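You operate a simulated robot arm through the tools that you are given. There is no shell and no other tool. Be economical: measure what you need, move in short steps, check, and stop when the job is done.

The job below is to be done with a simulated robot arm. You get a single attempt, and the scene is never put back.

TASK
Put one of the load plugs from the top of the oil bench on top of the white block there.

The check looks at the end state, three seconds after you hand in, the way a careful person would. Anything else that was tipped, shoved, dropped, spilled or broken makes it a failure.

THE ROBOT
A 6-joint arm with a two-finger parallel gripper, fixed in place. Base frame: the origin is at the foot of the arm, x ahead of it, y to its left, z up; the work surface is at about z = 0.86. Lengths are in m, angles in degrees, forces in N, time in s.
With the tool pointing down near the work surface it reaches from about 0.24 to 0.64 m from the base axis. Its first joint turns from -66.0 to 66.0 degrees. Payload 2.7 kg.
The tool frame sits at the grasp point between the pads (the TCP): z along the fingers, y along the line on which they close. The tips reach 0.023 m beyond it. The gripper opens to 0.094 m. The fingers are 0.038 m wide and 0.01 m thick; the gripper's body (0.054 by 0.096 m) begins 0.039 m behind the TCP.
Orientation is that of the tool frame in the base frame, as [roll, pitch, yaw] about the fixed x, y, z axes, in that order (R = Rz(yaw) Ry(pitch) Rx(roll)). With the fingers straight down and closing along the base's y, the tool's x points along the base's -x, its y along +y and its z along -z.

THE INTERFACE
- The arm moves only by the tool arm_command. Its argument "targets" is a list of rows, each a list of 2 entries, a list of its own where there are three numbers: the shift along the base's x, y, z in units of 30 mm (1.0 is 30 mm), then the turn about the base's z in units of 6 degrees (1.0 is 6 degrees). In form: [[[dx, dy, dz], yaw], ...]. A call has 1 to 12 rows; each row shifts and turns the commanded pose from where the row before left it. "claw" is the gripper command, from -1 (fully open) to 1 (shut), values between in proportion, set as the call begins (left out, the last holds). A call with a number of a shift or a turn outside -1 to 1 is refused whole. Rows are played at 5 a second. More than 0.05 m and 8.6 degrees between two rows, or a gripper value outside its range, and nothing of the call is played. A pose out of reach is approached as far as the arm can. The call stops where the force on the tool passes 40 N (or 10 N more than at its start, if that is more) or the arm is blocked; 0.2 s more then pass. The fingers move at their own pace (about 0.045 m/s each) and stop on an object; they squeeze with about 24 N. The grip force told is the motor's: it shows also when the fingers shut on nothing. Time passes only in rows, and 0.2 s behind the last, so rows that do not move let the fingers close. It gives the time, the measured TCP pose, the force on the tool (base axes), the opening and the grip force at its end, in the units of the frame above (readings bear some noise).
- Cameras (640 x 400 px; columns grow to the right, rows downward): "scene" is fixed at [0.0846, -0.425, 1.4164]; the picture's right is [0.78, -0.63, 0.00], its down [-0.36, -0.44, -0.82] and it looks along [0.52, 0.64, -0.57] (base axes); focal length 333 px, centre (320, 200). "wrist" rides on the gripper at [-0.039, 0, -0.044] in the tool frame; the picture's right is [0.00, -1.00, 0.00], its down [0.97, 0.00, -0.24] and it looks along [0.24, 0.00, 0.97] (tool axes); focal length 218 px, centre (320, 200). There is no depth. A picture from a camera that has moved, and an enlarged one, comes with that camera's place and axes in the base frame and with its lens. The place of the scene camera against the robot may be out by one fixed shift of up to 0.018 m in any direction.
- capture(camera): a new picture of that camera. It takes no simulated time.
- close_up(camera, box): a new picture of the part [left, top, right, bottom] of that camera's present view, enlarged. It takes no simulated time.
- job_done(): hands the job in; it is judged then, once.

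Work in short steps. Places have to be worked out from the pictures, the camera data and where the tool is seen: move nearer, look again, correct. Check each grasp and each placing, and mend what went wrong. You have 90 turns and 36 pictures in all, those below and enlarged ones among them. Open the gripper and draw the arm clear of the work before you hand the job in, unless the task says otherwise; then end with one line.

The tools are called after ">>>" as a command line: name --argument value ..., lists and objects as JSON in quotes. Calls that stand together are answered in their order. arm_command: Moves the arm, as the interface text tells. Its arguments: {"type":"object","properties":{"targets":{"type":"array","items":{"type":"array"}},"claw":{"type":"number"}},"required":["targets"]} The other tools are called the same way: capture (camera) takes a picture; close_up (camera, box) takes an enlarged picture of a part of a camera's view; job_done () hands the job in.

At the start:

```text
t: 0.0
tool_pos: [0.4783, 0.0602, 1.1738]
orientation: [-179.9, 0.1, -179.9]
ft_force: [0.2, 0.1, -0.7]
opening: 0.094
grasp_force: 0.1
```

scene: 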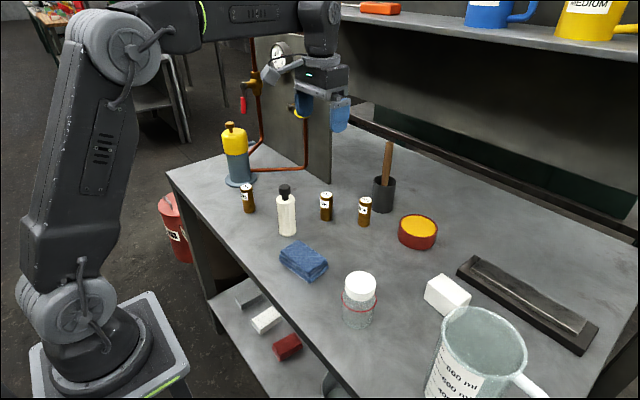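
wrist: 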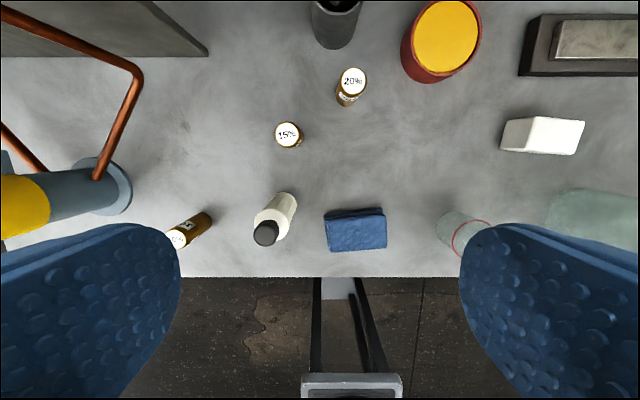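

The 15% plug seems to be near (0.53, 0.10) and the white block near (0.53, -0.25). I'll enlarge both to check what they are and how they sit.

>>> close_up --camera "scene" --box '[220, 160, 400, 272]'

>>> close_up --camera "scene" --box '[330, 230, 550, 368]'

>>> close_up --camera "wrist" --box '[220, 40, 420, 165]'

```text
3.56 times, centred on (310, 216) of scene
camera zoom: at [0.0846, -0.425, 1.4164], right [0.78, -0.63, 0.0], down [-0.36, -0.44, -0.82], along [0.52, 0.64, -0.57], focal length 1184 px, centre (356, 143)
```

zoom: 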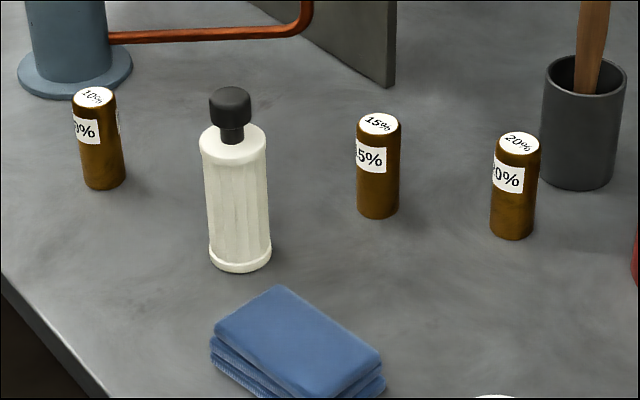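

```text
2.90 times, centred on (440, 299) of scene
camera zoom: at [0.0846, -0.425, 1.4164], right [0.78, -0.63, 0.0], down [-0.36, -0.44, -0.82], along [0.52, 0.64, -0.57], focal length 965 px, centre (-28, -87)
```

zoom: 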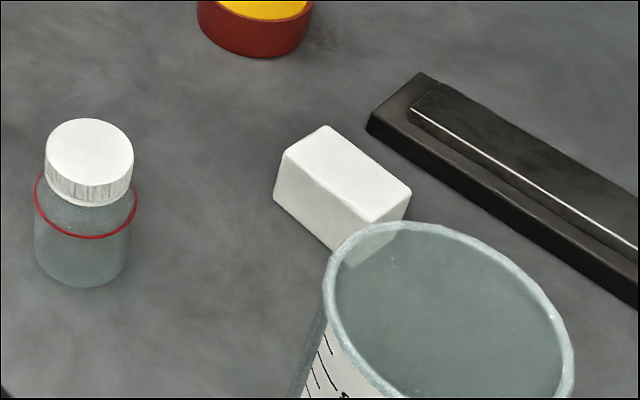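

```text
3.20 times, centred on (320, 102) of wrist
camera zoom: at [0.5162, 0.0595, 1.2166], right [0.0, -1.0, 0.0], down [-0.97, 0.0, 0.24], along [-0.24, 0.0, -0.97], focal length 698 px, centre (320, 512)
```

zoom: 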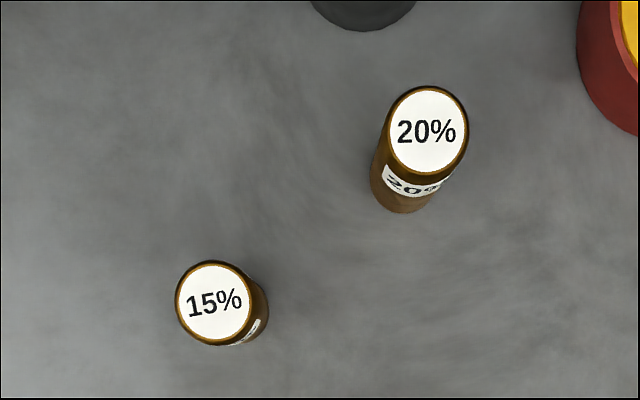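

The plugs are the brown cylinders, about 32 mm across and 70 mm tall. I'm taking the 15% one, which has the most room around it, so I'll move above it and look again.

>>> arm_command --targets '[[[0.29, 0.227, -0.85], 0], [[0.29, 0.227, -0.85], 0], [[0.29, 0.227, -0.85], 0], [[0.29, 0.227, -0.85], 0], [[0.29, 0.227, -0.85], 0], [[0.29, 0.227, -0.85], 0], [[0, 0, 0], 0]]' --claw -1

>>> capture --camera "wrist"

>>> capture --camera "scene"

```text
t: 1.6
tool_pos: [0.5282, 0.1008, 1.0204]
orientation: [-180.0, 0.0, 180.0]
ft_force: [0.5, 0.0, 0.3]
opening: 0.094
grasp_force: 0.0
```

```text
30 pictures are left
camera wrist: at [0.5673, 0.1007, 1.0643], right [0.0, -1.0, 0.0], down [-0.97, 0.0, 0.24], along [-0.24, 0.0, -0.97], focal length 218 px, centre (320, 200)
```

wrist: 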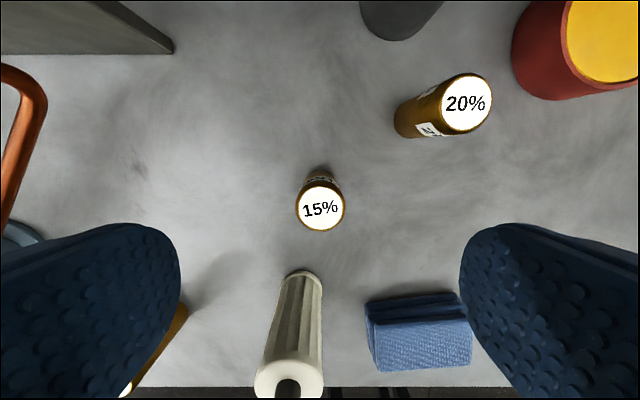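

```text
29 pictures are left
```

scene: 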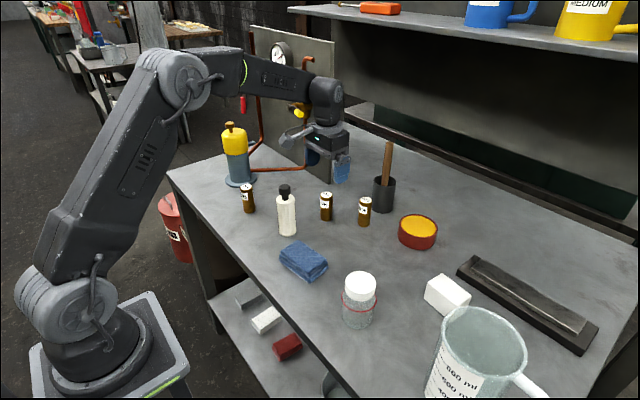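

The two views put the plug at about (0.531, 0.101) with its top near z = 0.937, and it's centred between the fingers. I'll go down to a TCP height of 0.912, before closing.

>>> arm_command --targets '[[[0.08, 0, -0.72], 0], [[0, 0, -0.72], 0], [[0, 0, -0.72], 0], [[0, 0, -0.72], 0], [[0, 0, -0.72], 0], [[0, 0, 0], 0]]'

>>> capture --camera "wrist"

>>> close_up --camera "scene" --box '[250, 130, 410, 230]'

```text
t: 2.8
tool_pos: [0.5364, 0.1007, 0.9234]
orientation: [179.9, 0.7, -179.9]
ft_force: [1.9, -1.7, 4.7]
opening: 0.0942
grasp_force: 0.0
stopped in row 6: the force on the tool passed its limit (the readings are from after the stop); the commanded pose is now the measured one
```

```text
28 pictures are left
camera wrist: at [0.5745, 0.1005, 0.969], right [0.0, -1.0, 0.0], down [-0.97, 0.0, 0.23], along [-0.23, 0.0, -0.97], focal length 218 px, centre (320, 200)
```

wrist: 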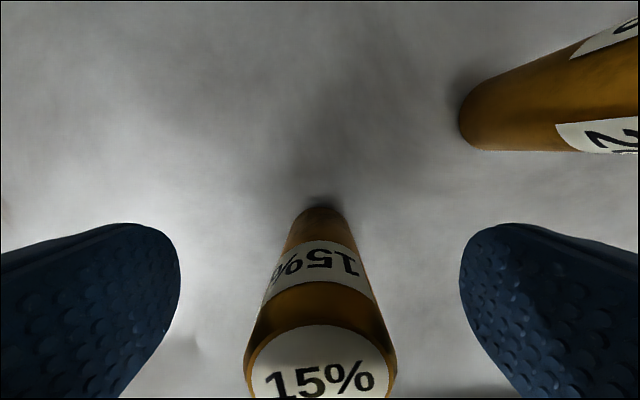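

```text
4.00 times, centred on (330, 180) of scene
camera zoom: at [0.0845, -0.425, 1.4164], right [0.78, -0.63, 0.0], down [-0.36, -0.44, -0.82], along [0.52, 0.64, -0.57], focal length 1332 px, centre (280, 280)
```

zoom: 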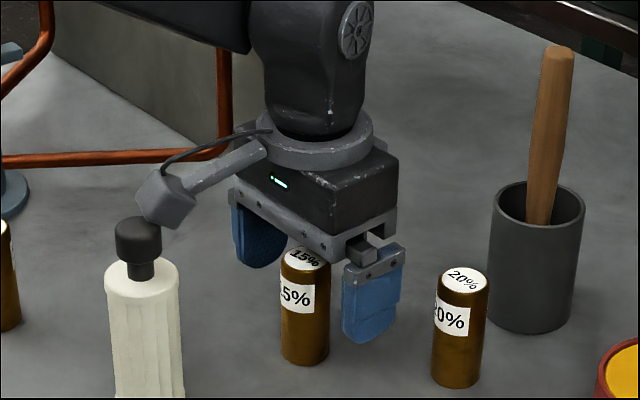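

The grey box sticking out on the arm's side of the wrist seems to have landed on the white bottle's cap. The bottle and plug don't look shifted. I'll go straight up before anything else.

>>> arm_command --targets '[[[0, 0, 0.3], 0], [[0, 0, 0.6], 0], [[0, 0, 1], 0], [[0, 0, 1], 0], [[0, 0, 0], 0]]'

>>> close_up --camera "scene" --box '[220, 90, 420, 215]'

>>> capture --camera "wrist"

```text
t: 4.0
tool_pos: [0.538, 0.1003, 1.0117]
orientation: [179.8, 0.6, -179.9]
ft_force: [0.1, -0.1, 0.0]
opening: 0.0941
grasp_force: 0.1
```

```text
3.20 times, centred on (320, 152) of scene
camera zoom: at [0.0846, -0.425, 1.4164], right [0.78, -0.63, 0.0], down [-0.36, -0.44, -0.82], along [0.52, 0.64, -0.57], focal length 1066 px, centre (320, 352)
```

zoom: 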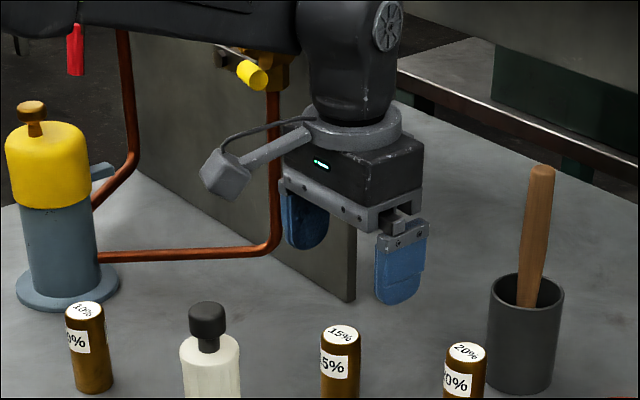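

```text
25 pictures are left
camera wrist: at [0.577, 0.1008, 1.0561], right [0.0, -1.0, 0.0], down [-0.97, 0.0, 0.23], along [-0.23, 0.0, -0.97], focal length 218 px, centre (320, 200)
```

wrist: 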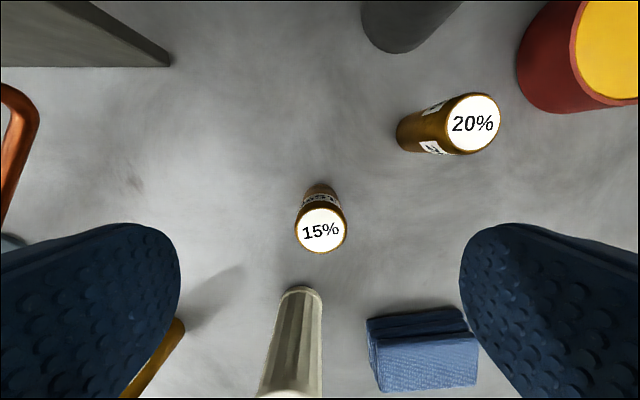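

The bottle is upright and hasn't moved. The box hangs about 0.10 m toward -x from the TCP, and its bottom is about 0.085 above it. Yawing by +40° will swing it away from the bottle, so I'll do that and re-centre on (0.531, 0.101).

>>> arm_command --targets '[[[-0.23, 0, 0], 0.95], [[0, 0, 0], 0.95], [[0, 0, 0], 0.95], [[0, 0, 0], 0.95], [[0, 0, 0], 0.95], [[0, 0, 0], 0.95], [[0, 0, 0], 0.95], [[0, 0, 0], 0], [[0, 0, 0], 0]]'

>>> capture --camera "wrist"

>>> close_up --camera "scene" --box '[220, 90, 420, 215]'

```text
t: 6.0
tool_pos: [0.5291, 0.1005, 1.0105]
orientation: [179.8, 0.7, -139.8]
ft_force: [-0.5, 0.3, -0.7]
opening: 0.0942
grasp_force: 0.1
```

```text
24 pictures are left
camera wrist: at [0.559, 0.1254, 1.0554], right [0.64, -0.77, 0.0], down [-0.74, -0.63, 0.23], along [-0.18, -0.15, -0.97], focal length 218 px, centre (320, 200)
```

wrist: 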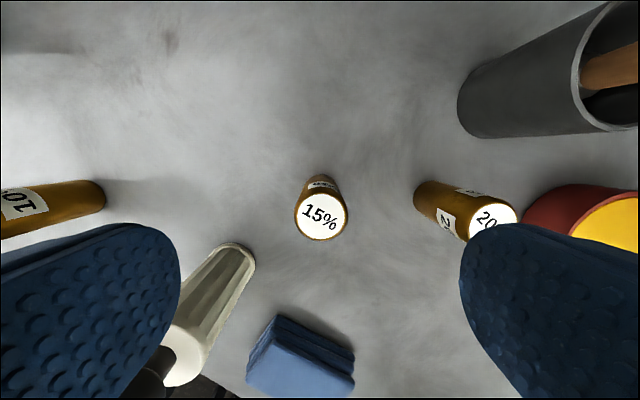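

```text
3.20 times, centred on (320, 152) of scene
camera zoom: at [0.0846, -0.425, 1.4164], right [0.78, -0.63, 0.0], down [-0.36, -0.44, -0.82], along [0.52, 0.64, -0.57], focal length 1066 px, centre (320, 352)
```

zoom: 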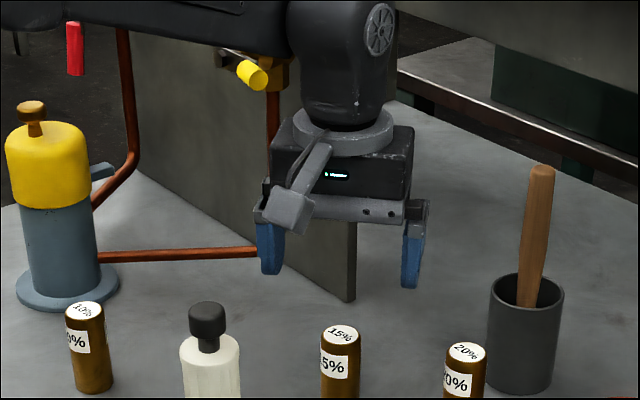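

The plug is centred at about (0.530, 0.101). The box is now well to one side of the bottle, and the left finger should clear the bottle by about 3 cm. I'm going down in small steps.

>>> arm_command --targets '[[[0, 0, -0.5], 0], [[0, 0, -0.5], 0], [[0, 0, -0.5], 0], [[0, 0, -0.4], 0], [[0, 0, 0], 0]]'

>>> close_up --camera "scene" --box '[220, 110, 420, 235]'

```text
t: 7.2
tool_pos: [0.5297, 0.0996, 0.9525]
orientation: [179.9, 0.5, -140.0]
ft_force: [0.2, 0.0, 0.5]
opening: 0.0941
grasp_force: 0.1
```

```text
3.20 times, centred on (320, 172) of scene
camera zoom: at [0.0846, -0.425, 1.4164], right [0.78, -0.63, 0.0], down [-0.36, -0.44, -0.82], along [0.52, 0.64, -0.57], focal length 1066 px, centre (320, 288)
```

zoom: 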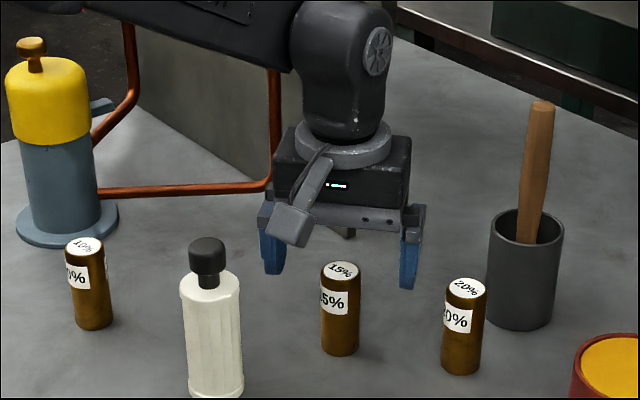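

All clear so far. I'll go down another 37 mm to about z = 0.915, then close once I've checked.

>>> arm_command --targets '[[[0, 0, -0.42], 0], [[0, 0, -0.42], 0], [[0, 0, -0.42], 0], [[0, 0, 0], 0]]'

>>> capture --camera "wrist"

```text
t: 8.2
tool_pos: [0.5291, 0.0997, 0.916]
orientation: [179.9, 0.7, -140.0]
ft_force: [0.2, 0.3, -0.5]
opening: 0.0943
grasp_force: 0.1
```

```text
21 pictures are left
camera wrist: at [0.5587, 0.1246, 0.9604], right [0.64, -0.77, 0.0], down [-0.75, -0.63, 0.23], along [-0.18, -0.15, -0.97], focal length 218 px, centre (320, 200)
```

wrist: 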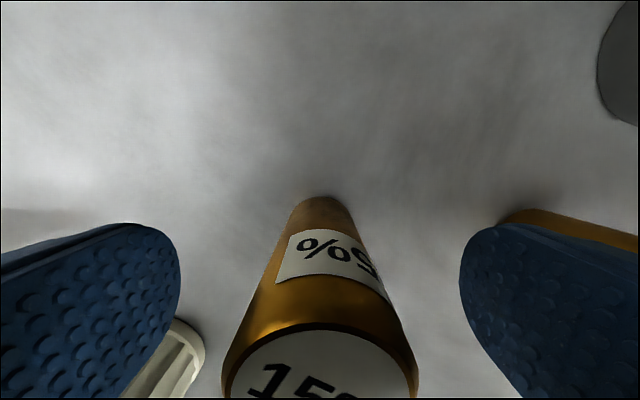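

The plug sits between the pads, so I'll close now.

>>> arm_command --targets '[[[0, 0, 0], 0], [[0, 0, 0], 0], [[0, 0, 0], 0], [[0, 0, 0], 0], [[0, 0, 0], 0], [[0, 0, 0], 0], [[0, 0, 0], 0]]' --claw 1

```text
t: 9.8
tool_pos: [0.5294, 0.0993, 0.9171]
orientation: [179.9, 0.6, -140.0]
ft_force: [0.6, -0.4, -0.1]
opening: 0.0318
grasp_force: 24.3
```

It's gripped at 32 mm with 24 N. I'll lift straight up.

>>> arm_command --targets '[[[0, 0, 0.4], 0], [[0, 0, 0.8], 0], [[0, 0, 1], 0], [[0, 0, 1], 0], [[0, 0, 1], 0], [[0, 0, 1], 0], [[0, 0, 1], 0], [[0, 0, 0.8], 0], [[0, 0, 0], 0]]'

>>> capture --camera "scene"

```text
t: 11.8
tool_pos: [0.5285, 0.1028, 1.1253]
orientation: [179.9, 0.6, -140.0]
ft_force: [0.1, 0.2, -1.4]
opening: 0.0315
grasp_force: 23.6
```

```text
20 pictures are left
```

scene: 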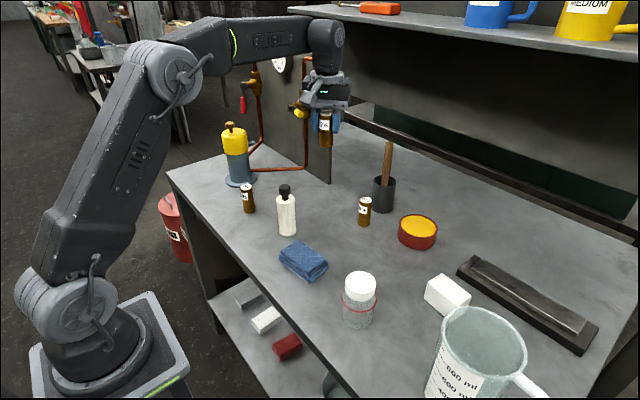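

The plug is held and everything else is in place. Next I'll move toward the block at this height and turn the yaw back to 180, stopping a little short to look.

>>> arm_command --targets '[[[0, -0.9, 0], -0.667], [[0, -0.9, 0], -0.667], [[0, -0.9, 0], -0.667], [[0, -0.9, 0], -0.667], [[0, -0.9, 0], -0.667], [[0, -0.9, 0], -0.667], [[0, -0.9, 0], -0.667], [[0, -0.9, 0], -0.667], [[0, -0.9, 0], -0.667], [[0, -0.9, 0], -0.667], [[0, 0, 0], 0]]'

>>> capture --camera "wrist"

>>> capture --camera "scene"

```text
t: 14.2
tool_pos: [0.5289, -0.1695, 1.1245]
orientation: [179.9, 0.7, 179.9]
ft_force: [0.0, -0.2, -2.1]
opening: 0.0317
grasp_force: 23.8
```

```text
19 pictures are left
camera wrist: at [0.5678, -0.1698, 1.1689], right [0.0, -1.0, 0.0], down [-0.97, 0.0, 0.23], along [-0.23, 0.0, -0.97], focal length 218 px, centre (320, 200)
```

wrist: 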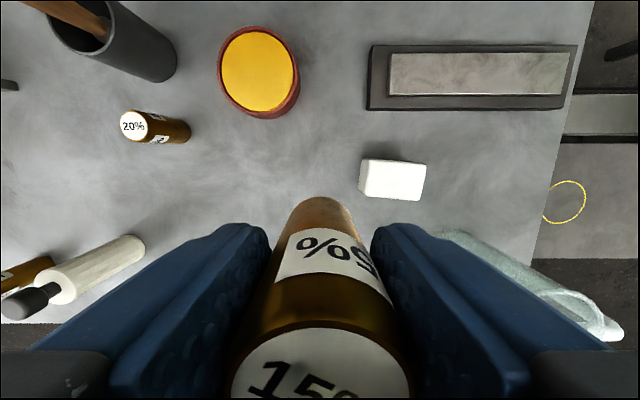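

```text
18 pictures are left
```

scene: 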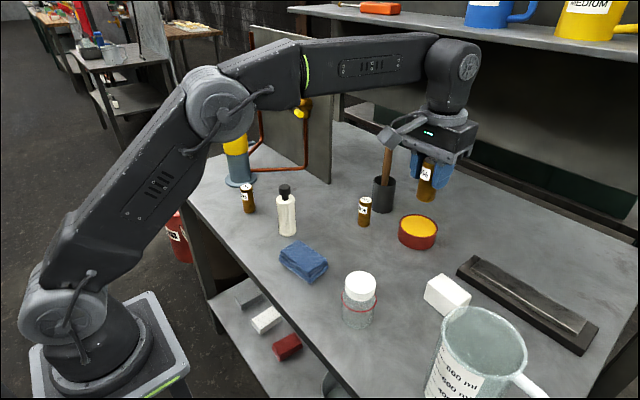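

I'll enlarge the block in the wrist view to locate its top face.

>>> close_up --camera "wrist" --box '[340, 130, 460, 205]'

>>> close_up --camera "scene" --box '[400, 250, 560, 350]'

```text
5.33 times, centred on (400, 168) of wrist
camera zoom: at [0.5678, -0.1698, 1.1689], right [0.0, -1.0, 0.0], down [-0.97, 0.0, 0.23], along [-0.23, 0.0, -0.97], focal length 1164 px, centre (-107, 373)
```

zoom: 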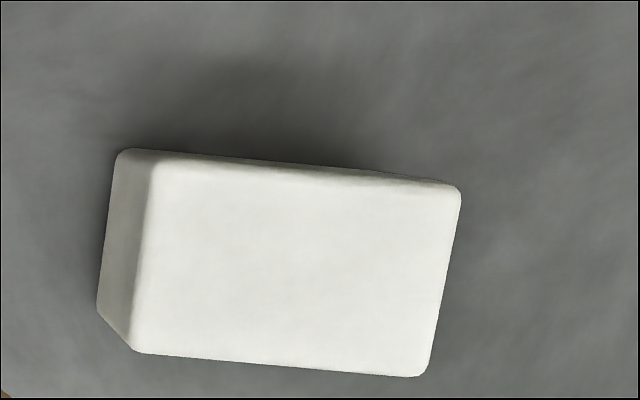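

```text
4.00 times, centred on (480, 300) of scene
camera zoom: at [0.0846, -0.425, 1.4164], right [0.78, -0.63, 0.0], down [-0.36, -0.44, -0.82], along [0.52, 0.64, -0.57], focal length 1332 px, centre (-320, -200)
```

zoom: 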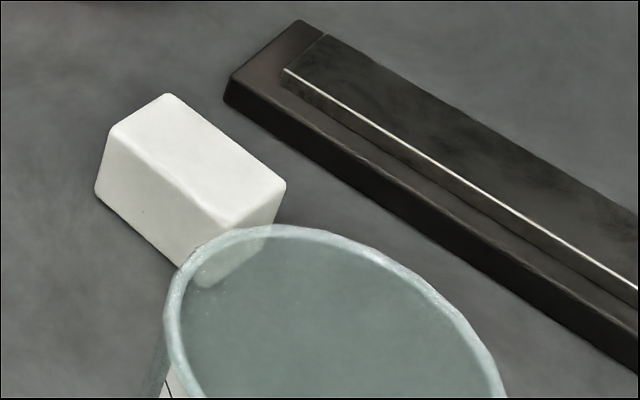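

Two views put the block top's centre at about (0.530, -0.263), z about 0.90. The plug's bottom is 0.057 below the TCP. I'll go over the centre and down to TCP z = 1.0, then check.

>>> arm_command --targets '[[[0.03, -0.8, 0], 0], [[0, -0.8, 0], 0], [[0, -0.8, 0], 0], [[0, -0.72, 0], 0], [[0, 0, -0.7], 0], [[0, 0, -0.7], 0], [[0, 0, -0.7], 0], [[0, 0, -0.7], 0], [[0, 0, -0.7], 0], [[0, 0, -0.6], 0], [[0, 0, 0], 0]]'

>>> capture --camera "wrist"

>>> close_up --camera "scene" --box '[380, 200, 560, 312]'

```text
t: 16.6
tool_pos: [0.5294, -0.264, 1.003]
orientation: [180.0, 0.6, -179.9]
ft_force: [0.9, 0.3, -2.7]
opening: 0.0313
grasp_force: 24.1
```

```text
15 pictures are left
camera wrist: at [0.5685, -0.2631, 1.0472], right [0.0, -1.0, 0.0], down [-0.97, 0.0, 0.23], along [-0.23, 0.0, -0.97], focal length 218 px, centre (320, 200)
```

wrist: 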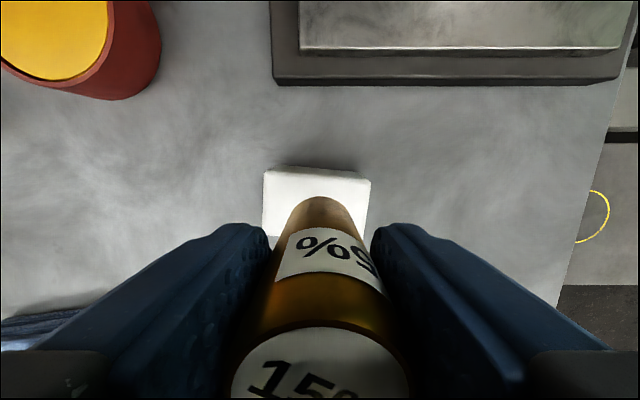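

```text
3.56 times, centred on (470, 256) of scene
camera zoom: at [0.0846, -0.425, 1.4164], right [0.78, -0.63, 0.0], down [-0.36, -0.44, -0.82], along [0.52, 0.64, -0.57], focal length 1184 px, centre (-213, 1)
```

zoom: 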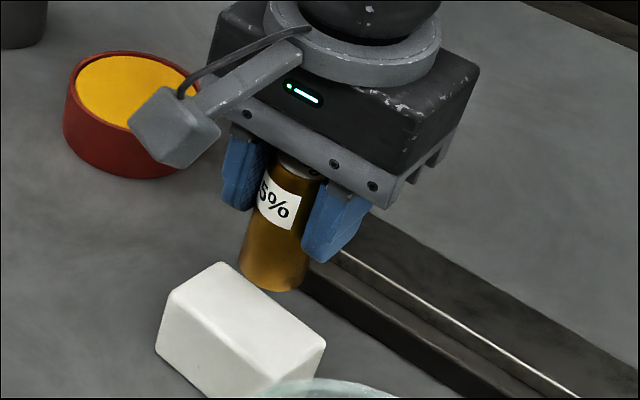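

The plug is centred over the block, whose far edge is at x of about 0.553 with columns symmetric. I'll go down to just above contact.

>>> arm_command --targets '[[[0, -0.02, -0.4], 0], [[0, 0, -0.4], 0], [[0, 0, -0.3], 0], [[0, 0, 0], 0]]'

>>> close_up --camera "scene" --box '[390, 210, 530, 298]'

```text
t: 17.6
tool_pos: [0.5313, -0.2642, 0.9694]
orientation: [179.9, 0.5, 180.0]
ft_force: [-0.1, -0.7, -2.3]
opening: 0.0316
grasp_force: 24.1
```

```text
4.55 times, centred on (460, 254) of scene
camera zoom: at [0.0846, -0.425, 1.4164], right [0.78, -0.63, 0.0], down [-0.36, -0.44, -0.82], along [0.52, 0.64, -0.57], focal length 1513 px, centre (-316, -46)
```

zoom: 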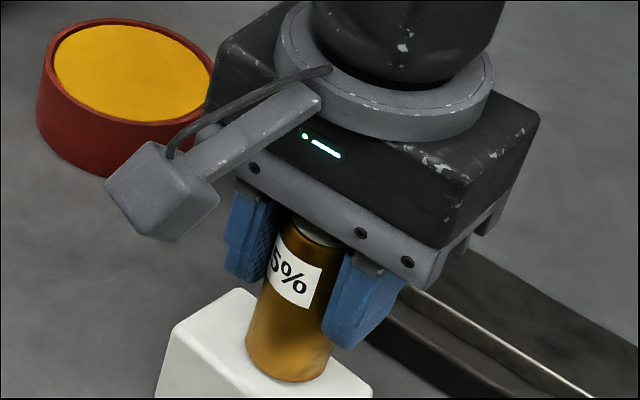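

It's close above the block and well placed. I'll lower in 2 mm steps and watch the force.

>>> arm_command --targets '[[[0, 0, -0.07], 0], [[0, 0, -0.07], 0], [[0, 0, -0.07], 0], [[0, 0, 0], 0]]'

```text
t: 18.6
tool_pos: [0.5303, -0.2648, 0.9649]
orientation: [-179.8, 0.8, -180.0]
ft_force: [-2.9, 0.7, 14.7]
opening: 0.0315
grasp_force: 24.0
```

There's contact at z = 0.965 with about 15 N. I'll ease off by about a millimetre and look before letting go.

>>> arm_command --targets '[[[0, 0, 0.04], 0], [[0, 0, 0], 0]]'

>>> close_up --camera "scene" --box '[390, 230, 530, 318]'

>>> capture --camera "wrist"

```text
t: 19.2
tool_pos: [0.5295, -0.2639, 0.9657]
orientation: [-179.9, 0.8, -179.9]
ft_force: [-1.1, -1.4, 11.1]
opening: 0.0318
grasp_force: 24.4
```

```text
4.55 times, centred on (460, 274) of scene
camera zoom: at [0.0843, -0.4249, 1.4164], right [0.78, -0.63, 0.0], down [-0.36, -0.44, -0.82], along [0.52, 0.64, -0.57], focal length 1513 px, centre (-316, -136)
```

zoom: 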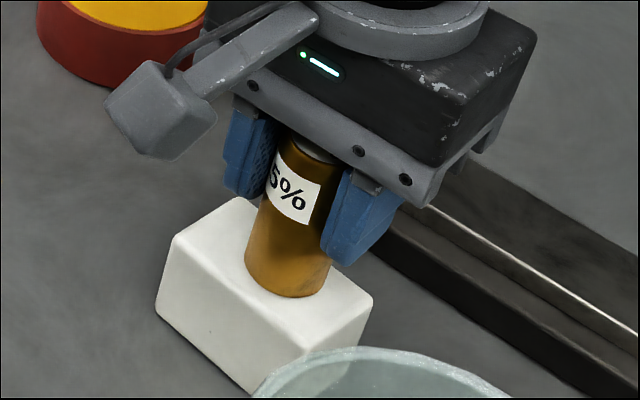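

```text
11 pictures are left
camera wrist: at [0.5688, -0.2638, 1.0102], right [0.0, -1.0, 0.0], down [-0.97, 0.0, 0.23], along [-0.23, 0.0, -0.97], focal length 218 px, centre (320, 200)
```

wrist: 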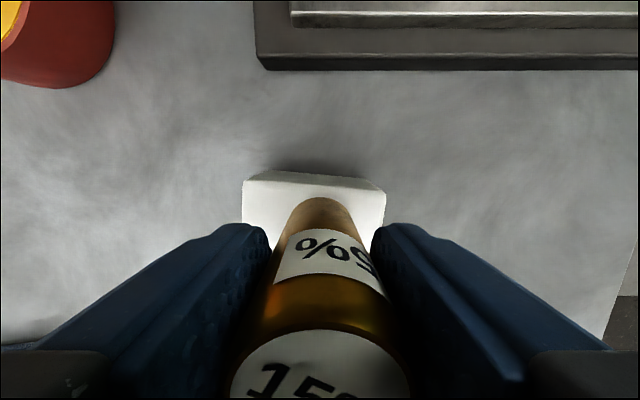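

The plug stands on the block near its middle. I'll ease off a touch more, then open.

>>> arm_command --targets '[[[0, 0, 0.03], 0], [[0, 0, 0], 0]]'

>>> arm_command --targets '[[[0, 0, 0], 0], [[0, 0, 0], 0], [[0, 0, 0], 0], [[0, 0, 0], 0], [[0, 0, 0], 0]]' --claw -1

>>> capture --camera "wrist"

```text
t: 19.8
tool_pos: [0.5307, -0.2631, 0.9657]
orientation: [179.9, 0.7, 180.0]
ft_force: [3.6, -2.4, 8.7]
opening: 0.0316
grasp_force: 24.0
```

```text
t: 21.0
tool_pos: [0.5306, -0.2626, 0.966]
orientation: [179.9, 0.6, 180.0]
ft_force: [0.5, 0.7, 0.2]
opening: 0.0938
grasp_force: 0.0
```

```text
10 pictures are left
camera wrist: at [0.5684, -0.2638, 1.0101], right [0.0, -1.0, 0.0], down [-0.97, 0.0, 0.23], along [-0.23, 0.0, -0.97], focal length 218 px, centre (320, 200)
```

wrist: 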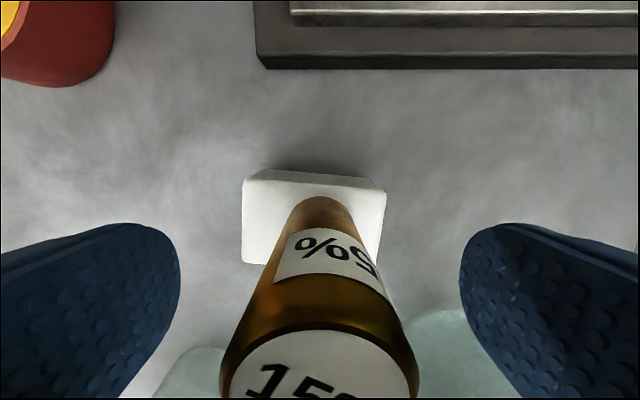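

The plug stands free with the fingers open. I'll go straight up.

>>> arm_command --targets '[[[0, 0, 0.3], 0], [[0, 0, 0.6], 0], [[0, 0, 1], 0], [[0, 0, 1], 0], [[0, 0, 1], 0], [[0, 0, 1], 0], [[0, 0, 1], 0], [[0, 1, 0], 0], [[0, 1, 0], 0], [[0, 1, 0], 0], [[0, 1, 0], 0], [[0, 0, 0], 0]]'

>>> capture --camera "scene"

>>> close_up --camera "scene" --box '[370, 210, 550, 322]'

```text
t: 23.6
tool_pos: [0.5315, -0.1444, 1.1326]
orientation: [179.9, 0.5, -180.0]
ft_force: [-0.5, 0.2, 0.1]
opening: 0.0939
grasp_force: 0.1
out of reach, approached as far as the arm can: row 7
```

```text
9 pictures are left
```

scene: 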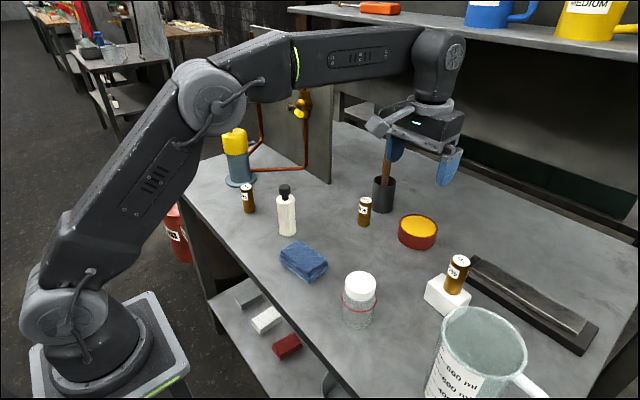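

```text
3.56 times, centred on (460, 266) of scene
camera zoom: at [0.0846, -0.425, 1.4164], right [0.78, -0.63, 0.0], down [-0.36, -0.44, -0.82], along [0.52, 0.64, -0.57], focal length 1184 px, centre (-178, -35)
```

zoom: 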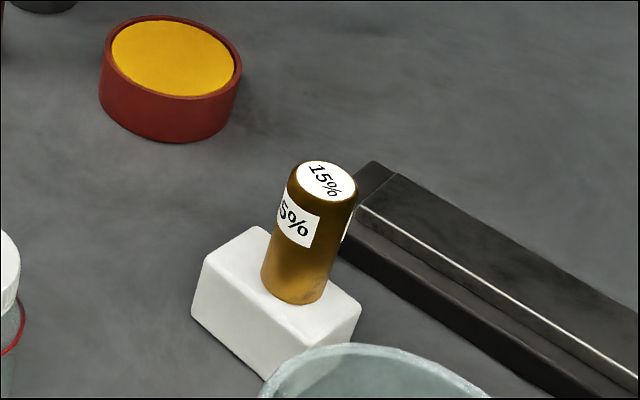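

The plug stands upright on the white block, everything else is where it was, and the arm is clear, so I'm handing in.

>>> job_done

```text
The job is handed in.
```

The 15% load plug is standing upright on the white block on the bench; on the first approach the wrist touched the white bottle's cap, but the bottle stayed upright and did not visibly move.
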